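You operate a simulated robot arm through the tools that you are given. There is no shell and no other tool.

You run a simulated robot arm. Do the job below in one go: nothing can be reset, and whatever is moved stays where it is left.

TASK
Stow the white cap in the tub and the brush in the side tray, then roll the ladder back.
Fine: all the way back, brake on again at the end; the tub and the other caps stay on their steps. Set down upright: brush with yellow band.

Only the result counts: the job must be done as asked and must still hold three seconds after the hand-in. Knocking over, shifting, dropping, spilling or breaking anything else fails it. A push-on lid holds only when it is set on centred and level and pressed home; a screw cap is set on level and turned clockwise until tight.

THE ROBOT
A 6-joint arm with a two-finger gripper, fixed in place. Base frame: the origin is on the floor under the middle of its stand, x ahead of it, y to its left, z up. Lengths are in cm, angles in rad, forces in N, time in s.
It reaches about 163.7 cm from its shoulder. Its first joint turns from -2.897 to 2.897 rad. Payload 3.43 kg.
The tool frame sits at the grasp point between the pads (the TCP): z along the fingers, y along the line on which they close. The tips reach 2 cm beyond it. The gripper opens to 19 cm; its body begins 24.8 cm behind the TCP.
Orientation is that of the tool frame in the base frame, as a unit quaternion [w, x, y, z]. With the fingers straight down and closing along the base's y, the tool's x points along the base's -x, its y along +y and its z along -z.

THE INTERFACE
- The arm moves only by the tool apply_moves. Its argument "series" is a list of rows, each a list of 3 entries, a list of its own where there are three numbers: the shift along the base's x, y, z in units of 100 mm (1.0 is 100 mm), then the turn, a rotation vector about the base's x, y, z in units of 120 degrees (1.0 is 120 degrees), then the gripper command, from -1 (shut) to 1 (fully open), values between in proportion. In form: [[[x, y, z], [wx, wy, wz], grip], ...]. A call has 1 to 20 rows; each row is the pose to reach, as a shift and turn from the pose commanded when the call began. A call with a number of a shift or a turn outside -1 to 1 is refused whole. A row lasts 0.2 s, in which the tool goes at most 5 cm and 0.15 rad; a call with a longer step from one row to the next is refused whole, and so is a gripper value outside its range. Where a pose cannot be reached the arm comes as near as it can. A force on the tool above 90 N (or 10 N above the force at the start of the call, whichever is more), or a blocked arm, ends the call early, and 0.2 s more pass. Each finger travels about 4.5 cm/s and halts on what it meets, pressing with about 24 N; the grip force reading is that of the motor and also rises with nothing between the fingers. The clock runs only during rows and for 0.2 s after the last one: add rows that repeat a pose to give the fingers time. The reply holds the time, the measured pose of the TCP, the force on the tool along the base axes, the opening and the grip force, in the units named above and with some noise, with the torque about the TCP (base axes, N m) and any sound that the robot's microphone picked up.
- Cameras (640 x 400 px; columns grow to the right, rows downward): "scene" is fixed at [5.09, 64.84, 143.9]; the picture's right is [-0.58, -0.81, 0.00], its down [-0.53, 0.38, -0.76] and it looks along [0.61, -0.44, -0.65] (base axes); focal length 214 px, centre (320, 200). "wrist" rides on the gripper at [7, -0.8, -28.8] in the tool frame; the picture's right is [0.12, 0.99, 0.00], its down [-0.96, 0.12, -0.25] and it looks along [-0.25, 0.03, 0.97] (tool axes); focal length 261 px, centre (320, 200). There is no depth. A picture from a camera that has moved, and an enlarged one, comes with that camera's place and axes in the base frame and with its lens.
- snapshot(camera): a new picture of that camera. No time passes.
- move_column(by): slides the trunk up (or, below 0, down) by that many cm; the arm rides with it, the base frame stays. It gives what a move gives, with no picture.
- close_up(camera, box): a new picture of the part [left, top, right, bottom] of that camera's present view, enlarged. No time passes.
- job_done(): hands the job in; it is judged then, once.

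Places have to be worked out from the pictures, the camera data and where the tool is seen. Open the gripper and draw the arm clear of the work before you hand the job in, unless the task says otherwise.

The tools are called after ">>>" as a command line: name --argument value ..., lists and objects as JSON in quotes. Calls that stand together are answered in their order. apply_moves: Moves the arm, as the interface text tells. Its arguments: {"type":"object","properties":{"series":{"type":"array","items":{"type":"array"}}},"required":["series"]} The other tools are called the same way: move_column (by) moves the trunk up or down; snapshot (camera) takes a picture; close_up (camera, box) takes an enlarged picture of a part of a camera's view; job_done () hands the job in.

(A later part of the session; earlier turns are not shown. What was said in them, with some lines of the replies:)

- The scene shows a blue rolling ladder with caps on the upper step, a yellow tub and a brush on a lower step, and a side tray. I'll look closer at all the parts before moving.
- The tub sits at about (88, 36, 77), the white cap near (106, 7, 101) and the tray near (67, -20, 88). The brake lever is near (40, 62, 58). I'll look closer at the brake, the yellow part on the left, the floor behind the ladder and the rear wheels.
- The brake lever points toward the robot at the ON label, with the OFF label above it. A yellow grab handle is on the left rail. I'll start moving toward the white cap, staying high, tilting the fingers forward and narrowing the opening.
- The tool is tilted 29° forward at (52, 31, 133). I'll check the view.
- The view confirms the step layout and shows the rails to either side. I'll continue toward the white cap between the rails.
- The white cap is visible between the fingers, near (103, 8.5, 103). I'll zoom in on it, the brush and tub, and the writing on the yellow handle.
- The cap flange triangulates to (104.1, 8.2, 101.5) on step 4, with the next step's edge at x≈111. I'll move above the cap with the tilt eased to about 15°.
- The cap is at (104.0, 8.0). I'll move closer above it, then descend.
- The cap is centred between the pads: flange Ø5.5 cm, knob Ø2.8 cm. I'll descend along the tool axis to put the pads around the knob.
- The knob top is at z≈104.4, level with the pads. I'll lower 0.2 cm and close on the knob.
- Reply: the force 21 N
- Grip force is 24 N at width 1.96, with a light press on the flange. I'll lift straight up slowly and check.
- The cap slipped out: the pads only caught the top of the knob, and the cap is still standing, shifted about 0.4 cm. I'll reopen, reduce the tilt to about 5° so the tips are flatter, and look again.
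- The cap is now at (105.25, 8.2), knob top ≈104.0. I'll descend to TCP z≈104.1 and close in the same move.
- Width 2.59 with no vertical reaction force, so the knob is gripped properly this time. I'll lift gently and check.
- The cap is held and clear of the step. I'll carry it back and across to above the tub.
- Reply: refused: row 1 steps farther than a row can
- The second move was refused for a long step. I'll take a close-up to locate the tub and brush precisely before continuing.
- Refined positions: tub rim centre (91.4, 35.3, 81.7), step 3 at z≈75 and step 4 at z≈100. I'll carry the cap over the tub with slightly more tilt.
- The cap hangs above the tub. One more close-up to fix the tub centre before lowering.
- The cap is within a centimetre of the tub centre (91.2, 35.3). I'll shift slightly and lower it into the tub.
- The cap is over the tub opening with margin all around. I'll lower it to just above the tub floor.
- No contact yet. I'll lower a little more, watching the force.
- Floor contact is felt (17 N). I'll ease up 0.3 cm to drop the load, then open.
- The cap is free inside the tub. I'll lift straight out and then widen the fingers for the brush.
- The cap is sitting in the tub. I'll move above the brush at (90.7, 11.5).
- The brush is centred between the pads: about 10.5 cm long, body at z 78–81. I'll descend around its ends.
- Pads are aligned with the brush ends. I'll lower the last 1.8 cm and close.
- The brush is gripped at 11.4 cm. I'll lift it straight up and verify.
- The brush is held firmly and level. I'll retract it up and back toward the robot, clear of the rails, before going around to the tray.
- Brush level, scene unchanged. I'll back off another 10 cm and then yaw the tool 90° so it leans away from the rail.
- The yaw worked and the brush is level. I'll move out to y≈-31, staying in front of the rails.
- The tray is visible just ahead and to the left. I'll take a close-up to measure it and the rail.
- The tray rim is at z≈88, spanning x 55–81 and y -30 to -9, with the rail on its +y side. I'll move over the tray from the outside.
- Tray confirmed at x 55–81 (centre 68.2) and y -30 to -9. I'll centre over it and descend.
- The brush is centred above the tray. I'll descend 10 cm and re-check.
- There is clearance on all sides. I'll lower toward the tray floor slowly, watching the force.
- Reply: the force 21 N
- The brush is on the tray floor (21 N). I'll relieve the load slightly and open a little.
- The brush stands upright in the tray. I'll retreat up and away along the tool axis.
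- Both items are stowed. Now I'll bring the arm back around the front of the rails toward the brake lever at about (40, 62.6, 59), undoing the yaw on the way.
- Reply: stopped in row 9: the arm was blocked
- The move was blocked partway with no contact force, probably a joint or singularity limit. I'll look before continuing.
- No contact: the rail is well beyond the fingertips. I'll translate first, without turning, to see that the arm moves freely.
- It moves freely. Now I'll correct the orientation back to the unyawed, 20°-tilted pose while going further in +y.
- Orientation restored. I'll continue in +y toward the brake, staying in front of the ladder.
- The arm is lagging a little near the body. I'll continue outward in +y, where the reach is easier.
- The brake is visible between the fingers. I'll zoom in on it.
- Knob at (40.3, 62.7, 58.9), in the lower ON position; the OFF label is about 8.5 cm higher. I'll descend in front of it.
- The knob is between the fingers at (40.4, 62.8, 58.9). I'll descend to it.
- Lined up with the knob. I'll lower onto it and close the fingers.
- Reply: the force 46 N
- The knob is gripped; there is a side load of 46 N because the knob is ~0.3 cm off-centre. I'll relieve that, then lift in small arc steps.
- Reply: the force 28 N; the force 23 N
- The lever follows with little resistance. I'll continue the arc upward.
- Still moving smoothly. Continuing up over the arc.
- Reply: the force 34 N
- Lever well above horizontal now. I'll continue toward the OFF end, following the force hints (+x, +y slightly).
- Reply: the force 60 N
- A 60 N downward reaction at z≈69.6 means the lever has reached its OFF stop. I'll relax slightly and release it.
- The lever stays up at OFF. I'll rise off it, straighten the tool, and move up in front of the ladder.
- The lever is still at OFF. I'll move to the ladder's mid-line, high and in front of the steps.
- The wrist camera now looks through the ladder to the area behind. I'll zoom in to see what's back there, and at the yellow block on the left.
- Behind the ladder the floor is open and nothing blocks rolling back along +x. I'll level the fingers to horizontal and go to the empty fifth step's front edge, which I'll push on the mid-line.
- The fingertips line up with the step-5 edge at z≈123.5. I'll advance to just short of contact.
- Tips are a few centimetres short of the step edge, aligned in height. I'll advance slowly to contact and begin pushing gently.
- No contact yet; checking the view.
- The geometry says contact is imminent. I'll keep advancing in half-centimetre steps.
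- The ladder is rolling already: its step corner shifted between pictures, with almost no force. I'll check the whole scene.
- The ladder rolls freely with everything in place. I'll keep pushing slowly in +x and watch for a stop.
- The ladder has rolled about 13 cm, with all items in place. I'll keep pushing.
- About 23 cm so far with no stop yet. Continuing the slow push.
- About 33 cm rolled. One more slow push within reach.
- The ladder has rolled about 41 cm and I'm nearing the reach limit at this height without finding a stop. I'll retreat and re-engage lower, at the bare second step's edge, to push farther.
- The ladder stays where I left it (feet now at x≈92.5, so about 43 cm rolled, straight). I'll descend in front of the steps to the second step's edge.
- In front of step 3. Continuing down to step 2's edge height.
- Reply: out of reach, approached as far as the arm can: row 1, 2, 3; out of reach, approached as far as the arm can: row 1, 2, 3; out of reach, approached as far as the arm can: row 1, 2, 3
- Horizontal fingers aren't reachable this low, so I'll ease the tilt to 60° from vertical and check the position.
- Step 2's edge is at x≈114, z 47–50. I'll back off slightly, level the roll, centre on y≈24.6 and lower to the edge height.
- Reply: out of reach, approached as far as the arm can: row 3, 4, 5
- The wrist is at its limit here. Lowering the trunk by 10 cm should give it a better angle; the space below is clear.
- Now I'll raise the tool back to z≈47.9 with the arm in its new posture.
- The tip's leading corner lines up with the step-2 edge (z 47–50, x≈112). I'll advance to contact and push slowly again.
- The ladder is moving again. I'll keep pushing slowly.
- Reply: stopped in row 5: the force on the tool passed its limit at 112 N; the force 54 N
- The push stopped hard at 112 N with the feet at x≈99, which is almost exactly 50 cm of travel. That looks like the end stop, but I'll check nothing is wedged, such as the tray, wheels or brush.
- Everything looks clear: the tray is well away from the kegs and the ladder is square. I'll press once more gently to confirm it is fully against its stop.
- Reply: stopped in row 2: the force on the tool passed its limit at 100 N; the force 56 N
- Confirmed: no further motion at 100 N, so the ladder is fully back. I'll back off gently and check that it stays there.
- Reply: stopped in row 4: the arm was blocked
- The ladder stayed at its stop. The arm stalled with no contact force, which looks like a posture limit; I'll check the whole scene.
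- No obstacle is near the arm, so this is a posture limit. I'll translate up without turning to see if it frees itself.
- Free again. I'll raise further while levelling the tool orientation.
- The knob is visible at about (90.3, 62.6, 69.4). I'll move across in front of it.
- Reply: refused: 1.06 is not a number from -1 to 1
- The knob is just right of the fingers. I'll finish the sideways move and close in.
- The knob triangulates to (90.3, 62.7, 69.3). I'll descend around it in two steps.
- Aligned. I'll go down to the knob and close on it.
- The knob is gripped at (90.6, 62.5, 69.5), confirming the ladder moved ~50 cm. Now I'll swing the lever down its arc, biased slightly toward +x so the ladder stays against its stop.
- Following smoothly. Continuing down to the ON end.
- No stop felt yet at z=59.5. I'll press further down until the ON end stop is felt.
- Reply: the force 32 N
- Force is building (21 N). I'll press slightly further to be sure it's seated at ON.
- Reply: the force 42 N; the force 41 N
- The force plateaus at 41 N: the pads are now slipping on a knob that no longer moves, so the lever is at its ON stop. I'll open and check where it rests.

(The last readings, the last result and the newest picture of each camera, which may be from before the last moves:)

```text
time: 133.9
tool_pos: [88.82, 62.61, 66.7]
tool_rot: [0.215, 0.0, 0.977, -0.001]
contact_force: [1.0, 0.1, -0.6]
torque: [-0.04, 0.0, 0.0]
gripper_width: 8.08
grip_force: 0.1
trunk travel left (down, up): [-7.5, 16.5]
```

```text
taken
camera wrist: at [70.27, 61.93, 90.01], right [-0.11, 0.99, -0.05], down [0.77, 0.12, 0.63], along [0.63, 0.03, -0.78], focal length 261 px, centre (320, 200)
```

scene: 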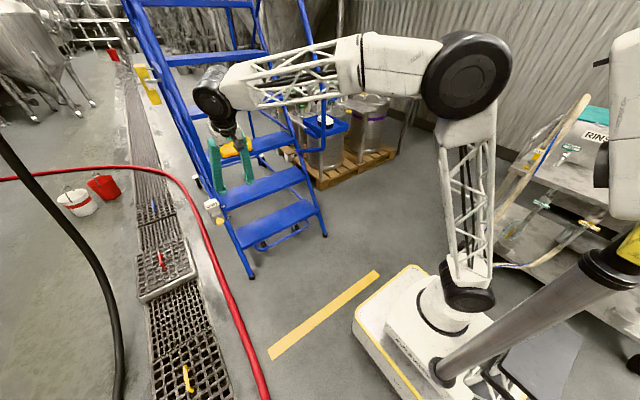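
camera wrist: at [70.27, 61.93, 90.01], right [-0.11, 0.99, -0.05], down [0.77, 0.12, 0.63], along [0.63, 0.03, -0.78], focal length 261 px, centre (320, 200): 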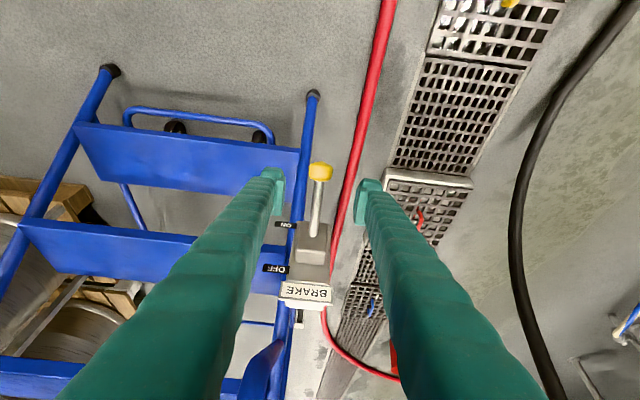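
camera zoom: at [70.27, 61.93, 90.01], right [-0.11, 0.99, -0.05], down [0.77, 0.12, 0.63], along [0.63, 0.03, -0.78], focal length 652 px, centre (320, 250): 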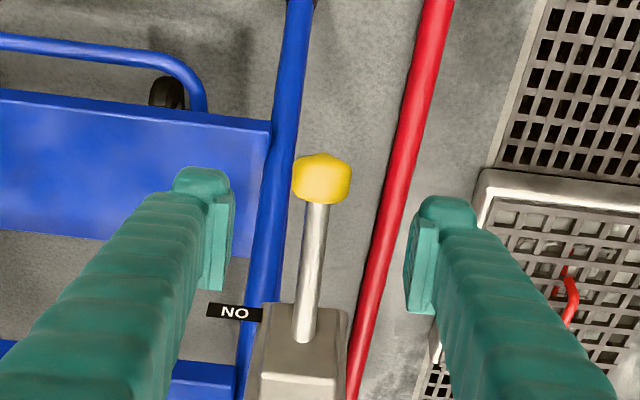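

The lever rests at ON (knob ≈(90.5, 62.6, 58.9), same as its original ON pose shifted by 50 cm). I'll withdraw the arm and inspect the whole result.

>>> apply_moves --series '[[[-0.3, 0, 0.3], [0, 0, 0], -0.15], [[-0.6, 0, 0.6], [0, 0, 0], -0.15], [[-0.8, 0, 1.0], [0, 0, 0], -0.15]]'

>>> apply_moves --series '[[[-0.3, -0.2, 0.3], [0, 0, 0], -0.15], [[-0.6, -0.4, 0.6], [0, 0, 0], -0.15], [[-0.8, -0.7, 0.9], [0, 0, 0], -0.15], [[-0.8, -1.0, 1.0], [0, 0, 0], -0.15]]'

>>> apply_moves --series '[[[-0.2, -0.3, 0.3], [0, 0, 0], -0.15], [[-0.4, -0.6, 0.6], [0, 0, 0], -0.15], [[-0.5, -0.9, 0.9], [0, 0, 0], -0.15], [[-0.5, -1.0, 1.0], [0, 0, 0], -0.15]]'

>>> snapshot --camera "scene"

>>> snapshot --camera "wrist"

```text
time: 134.7
tool_pos: [80.97, 62.19, 76.57]
tool_rot: [0.215, -0.001, 0.977, -0.002]
contact_force: [1.3, 0.8, -0.1]
torque: [-0.08, -0.05, -0.03]
gripper_width: 8.08
grip_force: 0.1
trunk travel left (down, up): [-7.5, 16.5]
```

```text
time: 135.7
tool_pos: [72.86, 52.58, 86.65]
tool_rot: [0.215, 0.0, 0.977, -0.001]
contact_force: [0.6, 0.7, -0.8]
torque: [-0.13, -0.02, -0.05]
gripper_width: 8.09
grip_force: 0.0
trunk travel left (down, up): [-7.5, 16.5]
```

```text
time: 136.7
tool_pos: [67.81, 42.53, 96.82]
tool_rot: [0.217, 0.0, 0.976, -0.001]
contact_force: [-0.4, 0.3, -0.6]
torque: [-0.06, 0.04, -0.06]
gripper_width: 8.07
grip_force: 0.1
trunk travel left (down, up): [-7.5, 16.5]
```

```text
taken
```

scene: 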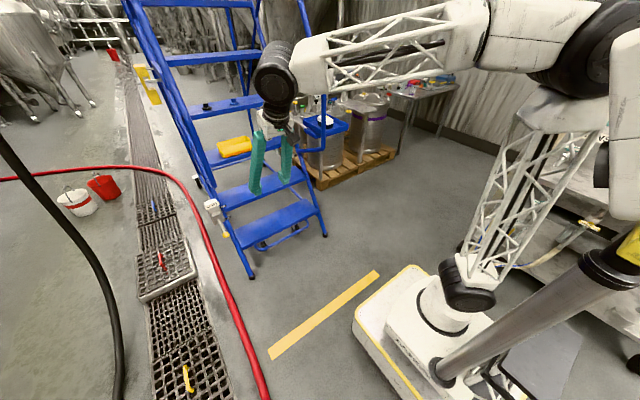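

```text
taken
camera wrist: at [49.31, 41.77, 120.1], right [-0.11, 0.99, -0.05], down [0.77, 0.12, 0.63], along [0.63, 0.03, -0.77], focal length 261 px, centre (320, 200)
```

wrist: 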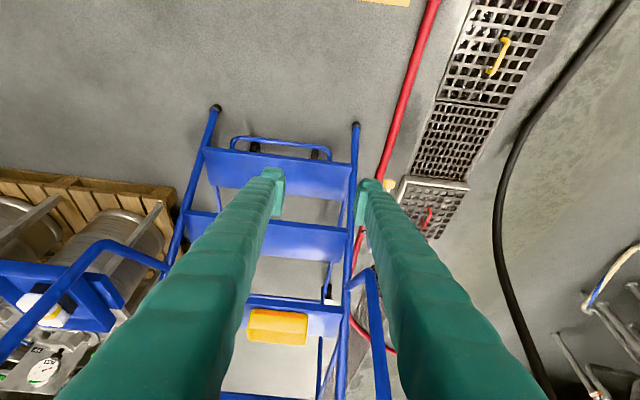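

Now a detailed check of the lever, ladder feet, tub with cap, other caps, and the brush in the tray.

>>> close_up --camera "scene" --box '[190, 170, 340, 300]'

>>> close_up --camera "scene" --box '[180, 80, 280, 170]'

>>> close_up --camera "wrist" --box '[0, 220, 140, 340]'

>>> close_up --camera "wrist" --box '[220, 280, 340, 370]'

>>> close_up --camera "scene" --box '[290, 70, 370, 150]'

>>> close_up --camera "scene" --box '[195, 190, 245, 245]'

```text
3.08 times, centred on (265, 235) of scene
camera zoom: at [5.09, 64.84, 143.9], right [-0.58, -0.81, 0.0], down [-0.53, 0.38, -0.76], along [0.61, -0.44, -0.65], focal length 660 px, centre (489, 92)
```

zoom: 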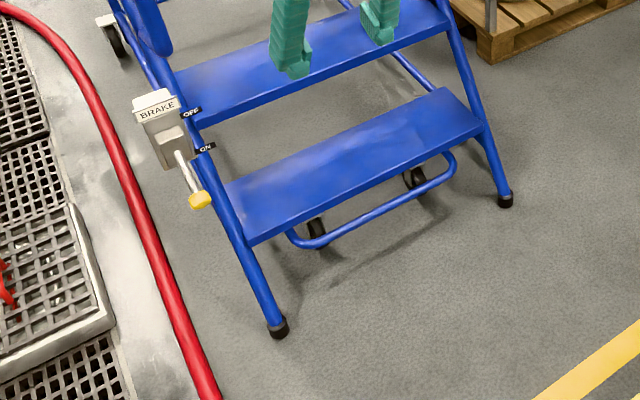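

```text
4.44 times, centred on (230, 125) of scene
camera zoom: at [5.09, 64.84, 143.9], right [-0.58, -0.81, 0.0], down [-0.53, 0.38, -0.76], along [0.61, -0.44, -0.65], focal length 953 px, centre (720, 533)
```

zoom: 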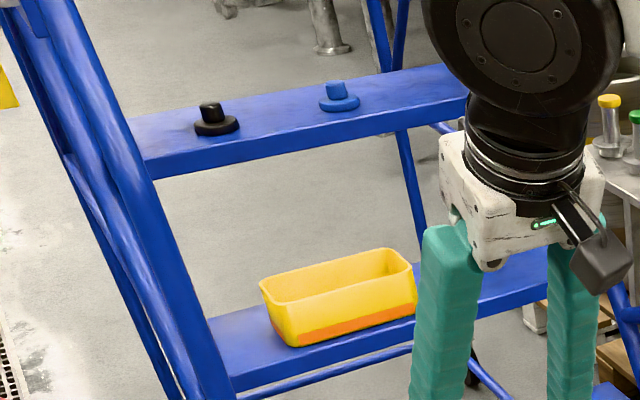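

```text
3.33 times, centred on (70, 280) of wrist
camera zoom: at [49.31, 41.77, 120.1], right [-0.11, 0.99, -0.05], down [0.77, 0.12, 0.63], along [0.63, 0.03, -0.77], focal length 869 px, centre (1153, -67)
```

zoom: 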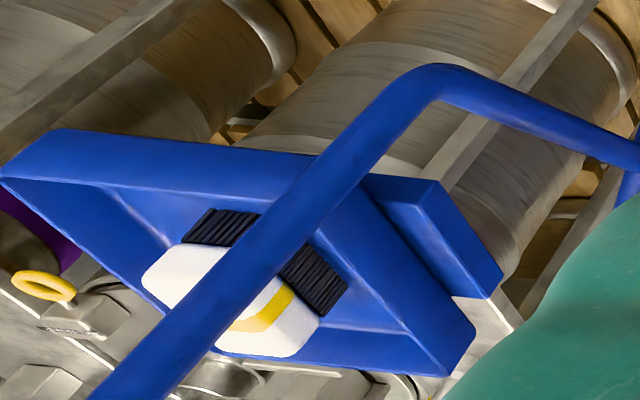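

```text
4.44 times, centred on (280, 325) of wrist
camera zoom: at [49.31, 41.77, 120.1], right [-0.11, 0.99, -0.05], down [0.77, 0.12, 0.63], along [0.63, 0.03, -0.77], focal length 1158 px, centre (498, -356)
```

zoom: 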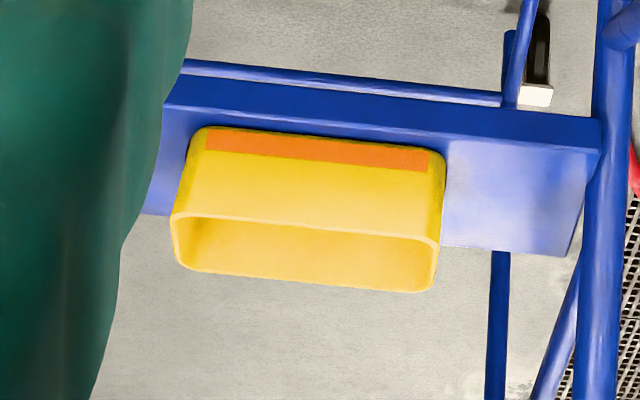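

```text
5.00 times, centred on (330, 110) of scene
camera zoom: at [5.09, 64.84, 143.9], right [-0.58, -0.81, 0.0], down [-0.53, 0.38, -0.76], along [0.61, -0.44, -0.65], focal length 1072 px, centre (270, 650)
```

zoom: 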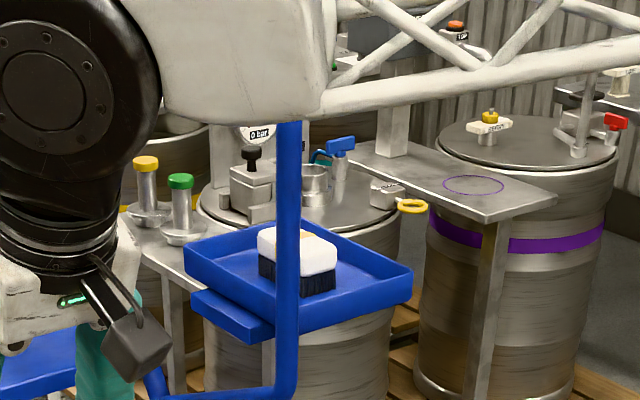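

```text
7.27 times, centred on (220, 218) of scene
camera zoom: at [5.09, 64.84, 143.9], right [-0.58, -0.81, 0.0], down [-0.53, 0.38, -0.76], along [0.61, -0.44, -0.65], focal length 1560 px, centre (1047, 73)
```

zoom: 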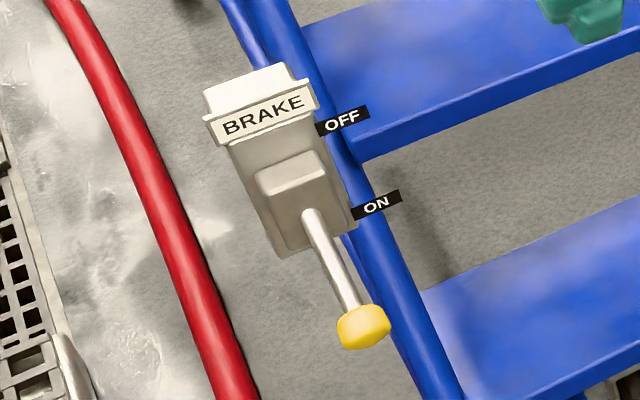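

Brake lever at ON, feet unchanged at the stop, brush upright in the tray, caps and tub in place. The cap in the tub is hidden from this angle, so I'll raise the arm to look into the tub.

>>> apply_moves --series '[[[0, -0.2, 0.4], [0, 0, 0], -0.15], [[0, -0.4, 0.8], [0, 0, 0], -0.15], [[0, -0.5, 1.0], [0, 0, 0], -0.15]]'

>>> apply_moves --series '[[[0.1, -0.1, 0.4], [0, 0, 0], 0.1], [[0.2, -0.2, 0.8], [0, 0, 0], 0.3], [[0.3, -0.2, 1.0], [0, 0, 0], 0.5]]'

>>> apply_moves --series '[[[0.2, 0, 0.4], [0, -0.03, 0], 0.5], [[0.4, 0, 0.8], [0, -0.06, 0], 0.8], [[0.5, 0, 1.0], [0, -0.08, 0], 1.0]]'

>>> snapshot --camera "wrist"

```text
time: 137.5
tool_pos: [67.7, 37.48, 106.92]
tool_rot: [0.215, 0.0, 0.977, -0.002]
contact_force: [0.4, 0.6, -0.3]
torque: [-0.04, -0.04, -0.03]
gripper_width: 8.06
grip_force: 0.1
trunk travel left (down, up): [-7.5, 16.5]
```

```text
time: 138.3
tool_pos: [70.76, 35.7, 116.53]
tool_rot: [0.216, 0.0, 0.976, -0.002]
contact_force: [0.1, 0.8, 0.0]
torque: [-0.01, -0.02, 0.01]
gripper_width: 14.26
grip_force: 0.1
trunk travel left (down, up): [-7.5, 16.5]
```

```text
time: 139.1
tool_pos: [75.9, 35.49, 126.83]
tool_rot: [0.297, 0.0, 0.955, -0.002]
contact_force: [-0.4, -0.8, -0.3]
torque: [-0.05, 0.01, 0.01]
gripper_width: 19.01
grip_force: 0.1
trunk travel left (down, up): [-7.5, 16.5]
```

```text
taken
camera wrist: at [53.73, 34.78, 146.73], right [-0.1, 0.99, -0.07], down [0.65, 0.12, 0.75], along [0.75, 0.03, -0.66], focal length 261 px, centre (320, 200)
```

wrist: 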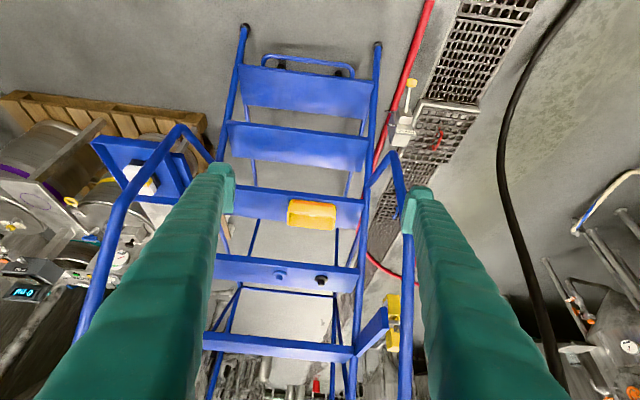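

>>> close_up --camera "wrist" --box '[260, 180, 360, 250]'

>>> close_up --camera "wrist" --box '[220, 170, 380, 300]'

```text
5.71 times, centred on (310, 215) of wrist
camera zoom: at [53.73, 34.78, 146.73], right [-0.1, 0.99, -0.07], down [0.65, 0.12, 0.75], along [0.75, 0.03, -0.66], focal length 1489 px, centre (377, 114)
```

zoom: 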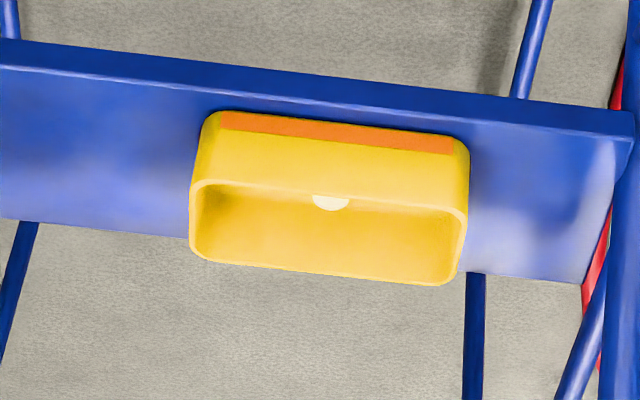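

```text
3.08 times, centred on (300, 235) of wrist
camera zoom: at [53.73, 34.78, 146.73], right [-0.1, 0.99, -0.07], down [0.65, 0.12, 0.75], along [0.75, 0.03, -0.66], focal length 802 px, centre (382, 92)
```

zoom: 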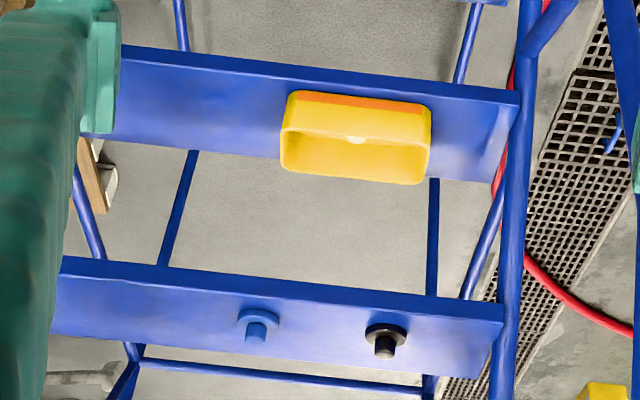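

The cap's knob is visible inside the tub and the blue and black caps are on their step. Gripper is open; I'll draw the arm a bit further from the ladder.

>>> apply_moves --series '[[[-0.4, 0, 0.1], [0, 0.03, 0], 1], [[-0.8, 0, 0.2], [0, 0.06, 0], 1], [[-1.0, 0, 0.3], [0, 0.08, 0], 1]]'

>>> apply_moves --series '[[[-0.4, 0, 0.1], [0, 0, 0], 1], [[-0.8, 0, 0.2], [0, 0, 0], 1], [[-1.0, 0, 0.2], [0, 0, 0], 1], [[-1.0, 0, 0.2], [0, 0, 0], 1]]'

>>> snapshot --camera "scene"

>>> snapshot --camera "wrist"

>>> close_up --camera "scene" --box '[190, 170, 340, 300]'

```text
time: 139.9
tool_pos: [65.66, 35.29, 129.84]
tool_rot: [0.215, -0.001, 0.977, -0.002]
contact_force: [-0.1, 0.4, -0.3]
torque: [0.05, 0.0, 0.03]
gripper_width: 19.01
grip_force: 0.1
trunk travel left (down, up): [-7.5, 16.5]
```

```text
time: 140.9
tool_pos: [55.7, 35.16, 131.73]
tool_rot: [0.215, 0.0, 0.977, -0.002]
contact_force: [-0.6, 0.2, 0.7]
torque: [0.01, -0.01, 0.03]
gripper_width: 19.01
grip_force: 0.0
trunk travel left (down, up): [-7.5, 16.5]
```

```text
taken
```

scene: 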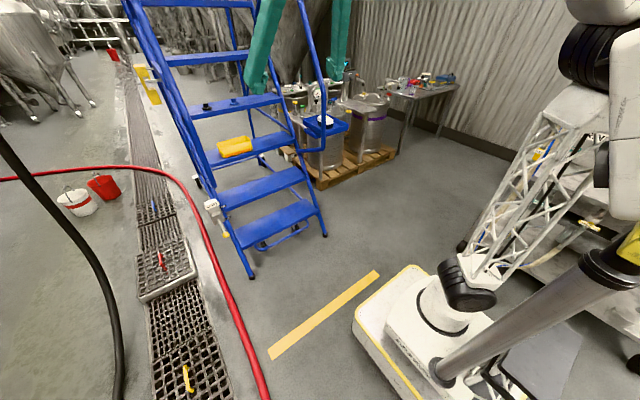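

```text
taken
camera wrist: at [37.3, 34.41, 154.92], right [-0.11, 0.99, -0.05], down [0.77, 0.12, 0.63], along [0.63, 0.03, -0.77], focal length 261 px, centre (320, 200)
```

wrist: 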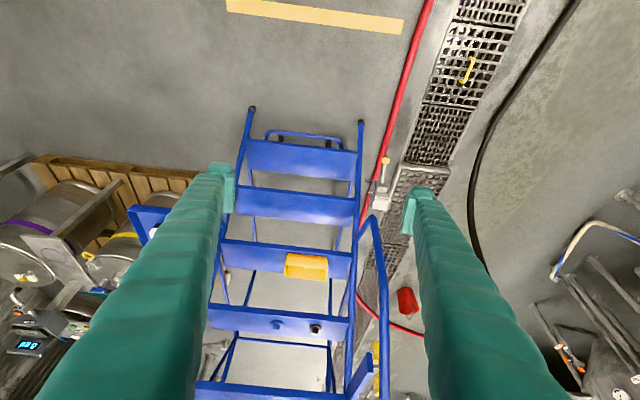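

```text
3.08 times, centred on (265, 235) of scene
camera zoom: at [5.09, 64.84, 143.9], right [-0.58, -0.81, 0.0], down [-0.53, 0.38, -0.76], along [0.61, -0.44, -0.65], focal length 660 px, centre (489, 92)
```

zoom: 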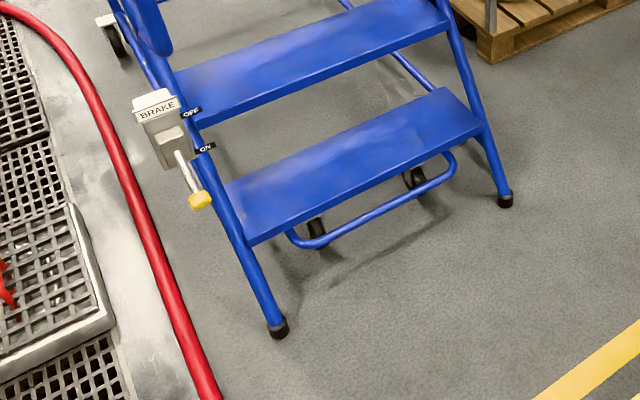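

Everything checks out: the white cap is in the tub, the brush stands upright in the side tray, and the ladder is against its rear stop with the brake lever at ON. The other caps and the tub are on their steps, and the arm is clear with the gripper open. I'm handing the job in.

>>> job_done

```text
The job is handed in.
```

The job is handed in, and the last pictures showed everything as you asked:

- **White cap:** it is in the tub. On my first grip it slipped and shifted about 0.4 cm on its step without tipping; the second grip held.
- **Brush:** it stands upright in the side tray, bristles down.
- **Ladder:** it is all the way back. It rolled about 50 cm, hit a stop, and did not move any further when I pushed again.
- **Brake:** the lever is at ON again, pressed down to its end stop.
- **Tub and other caps:** the tub and the blue and black caps are still on their steps.

The arm stalled twice, each time with no contact force on the tool. I saw nothing knocked or moved. The gripper is open and the arm is clear of the ladder.
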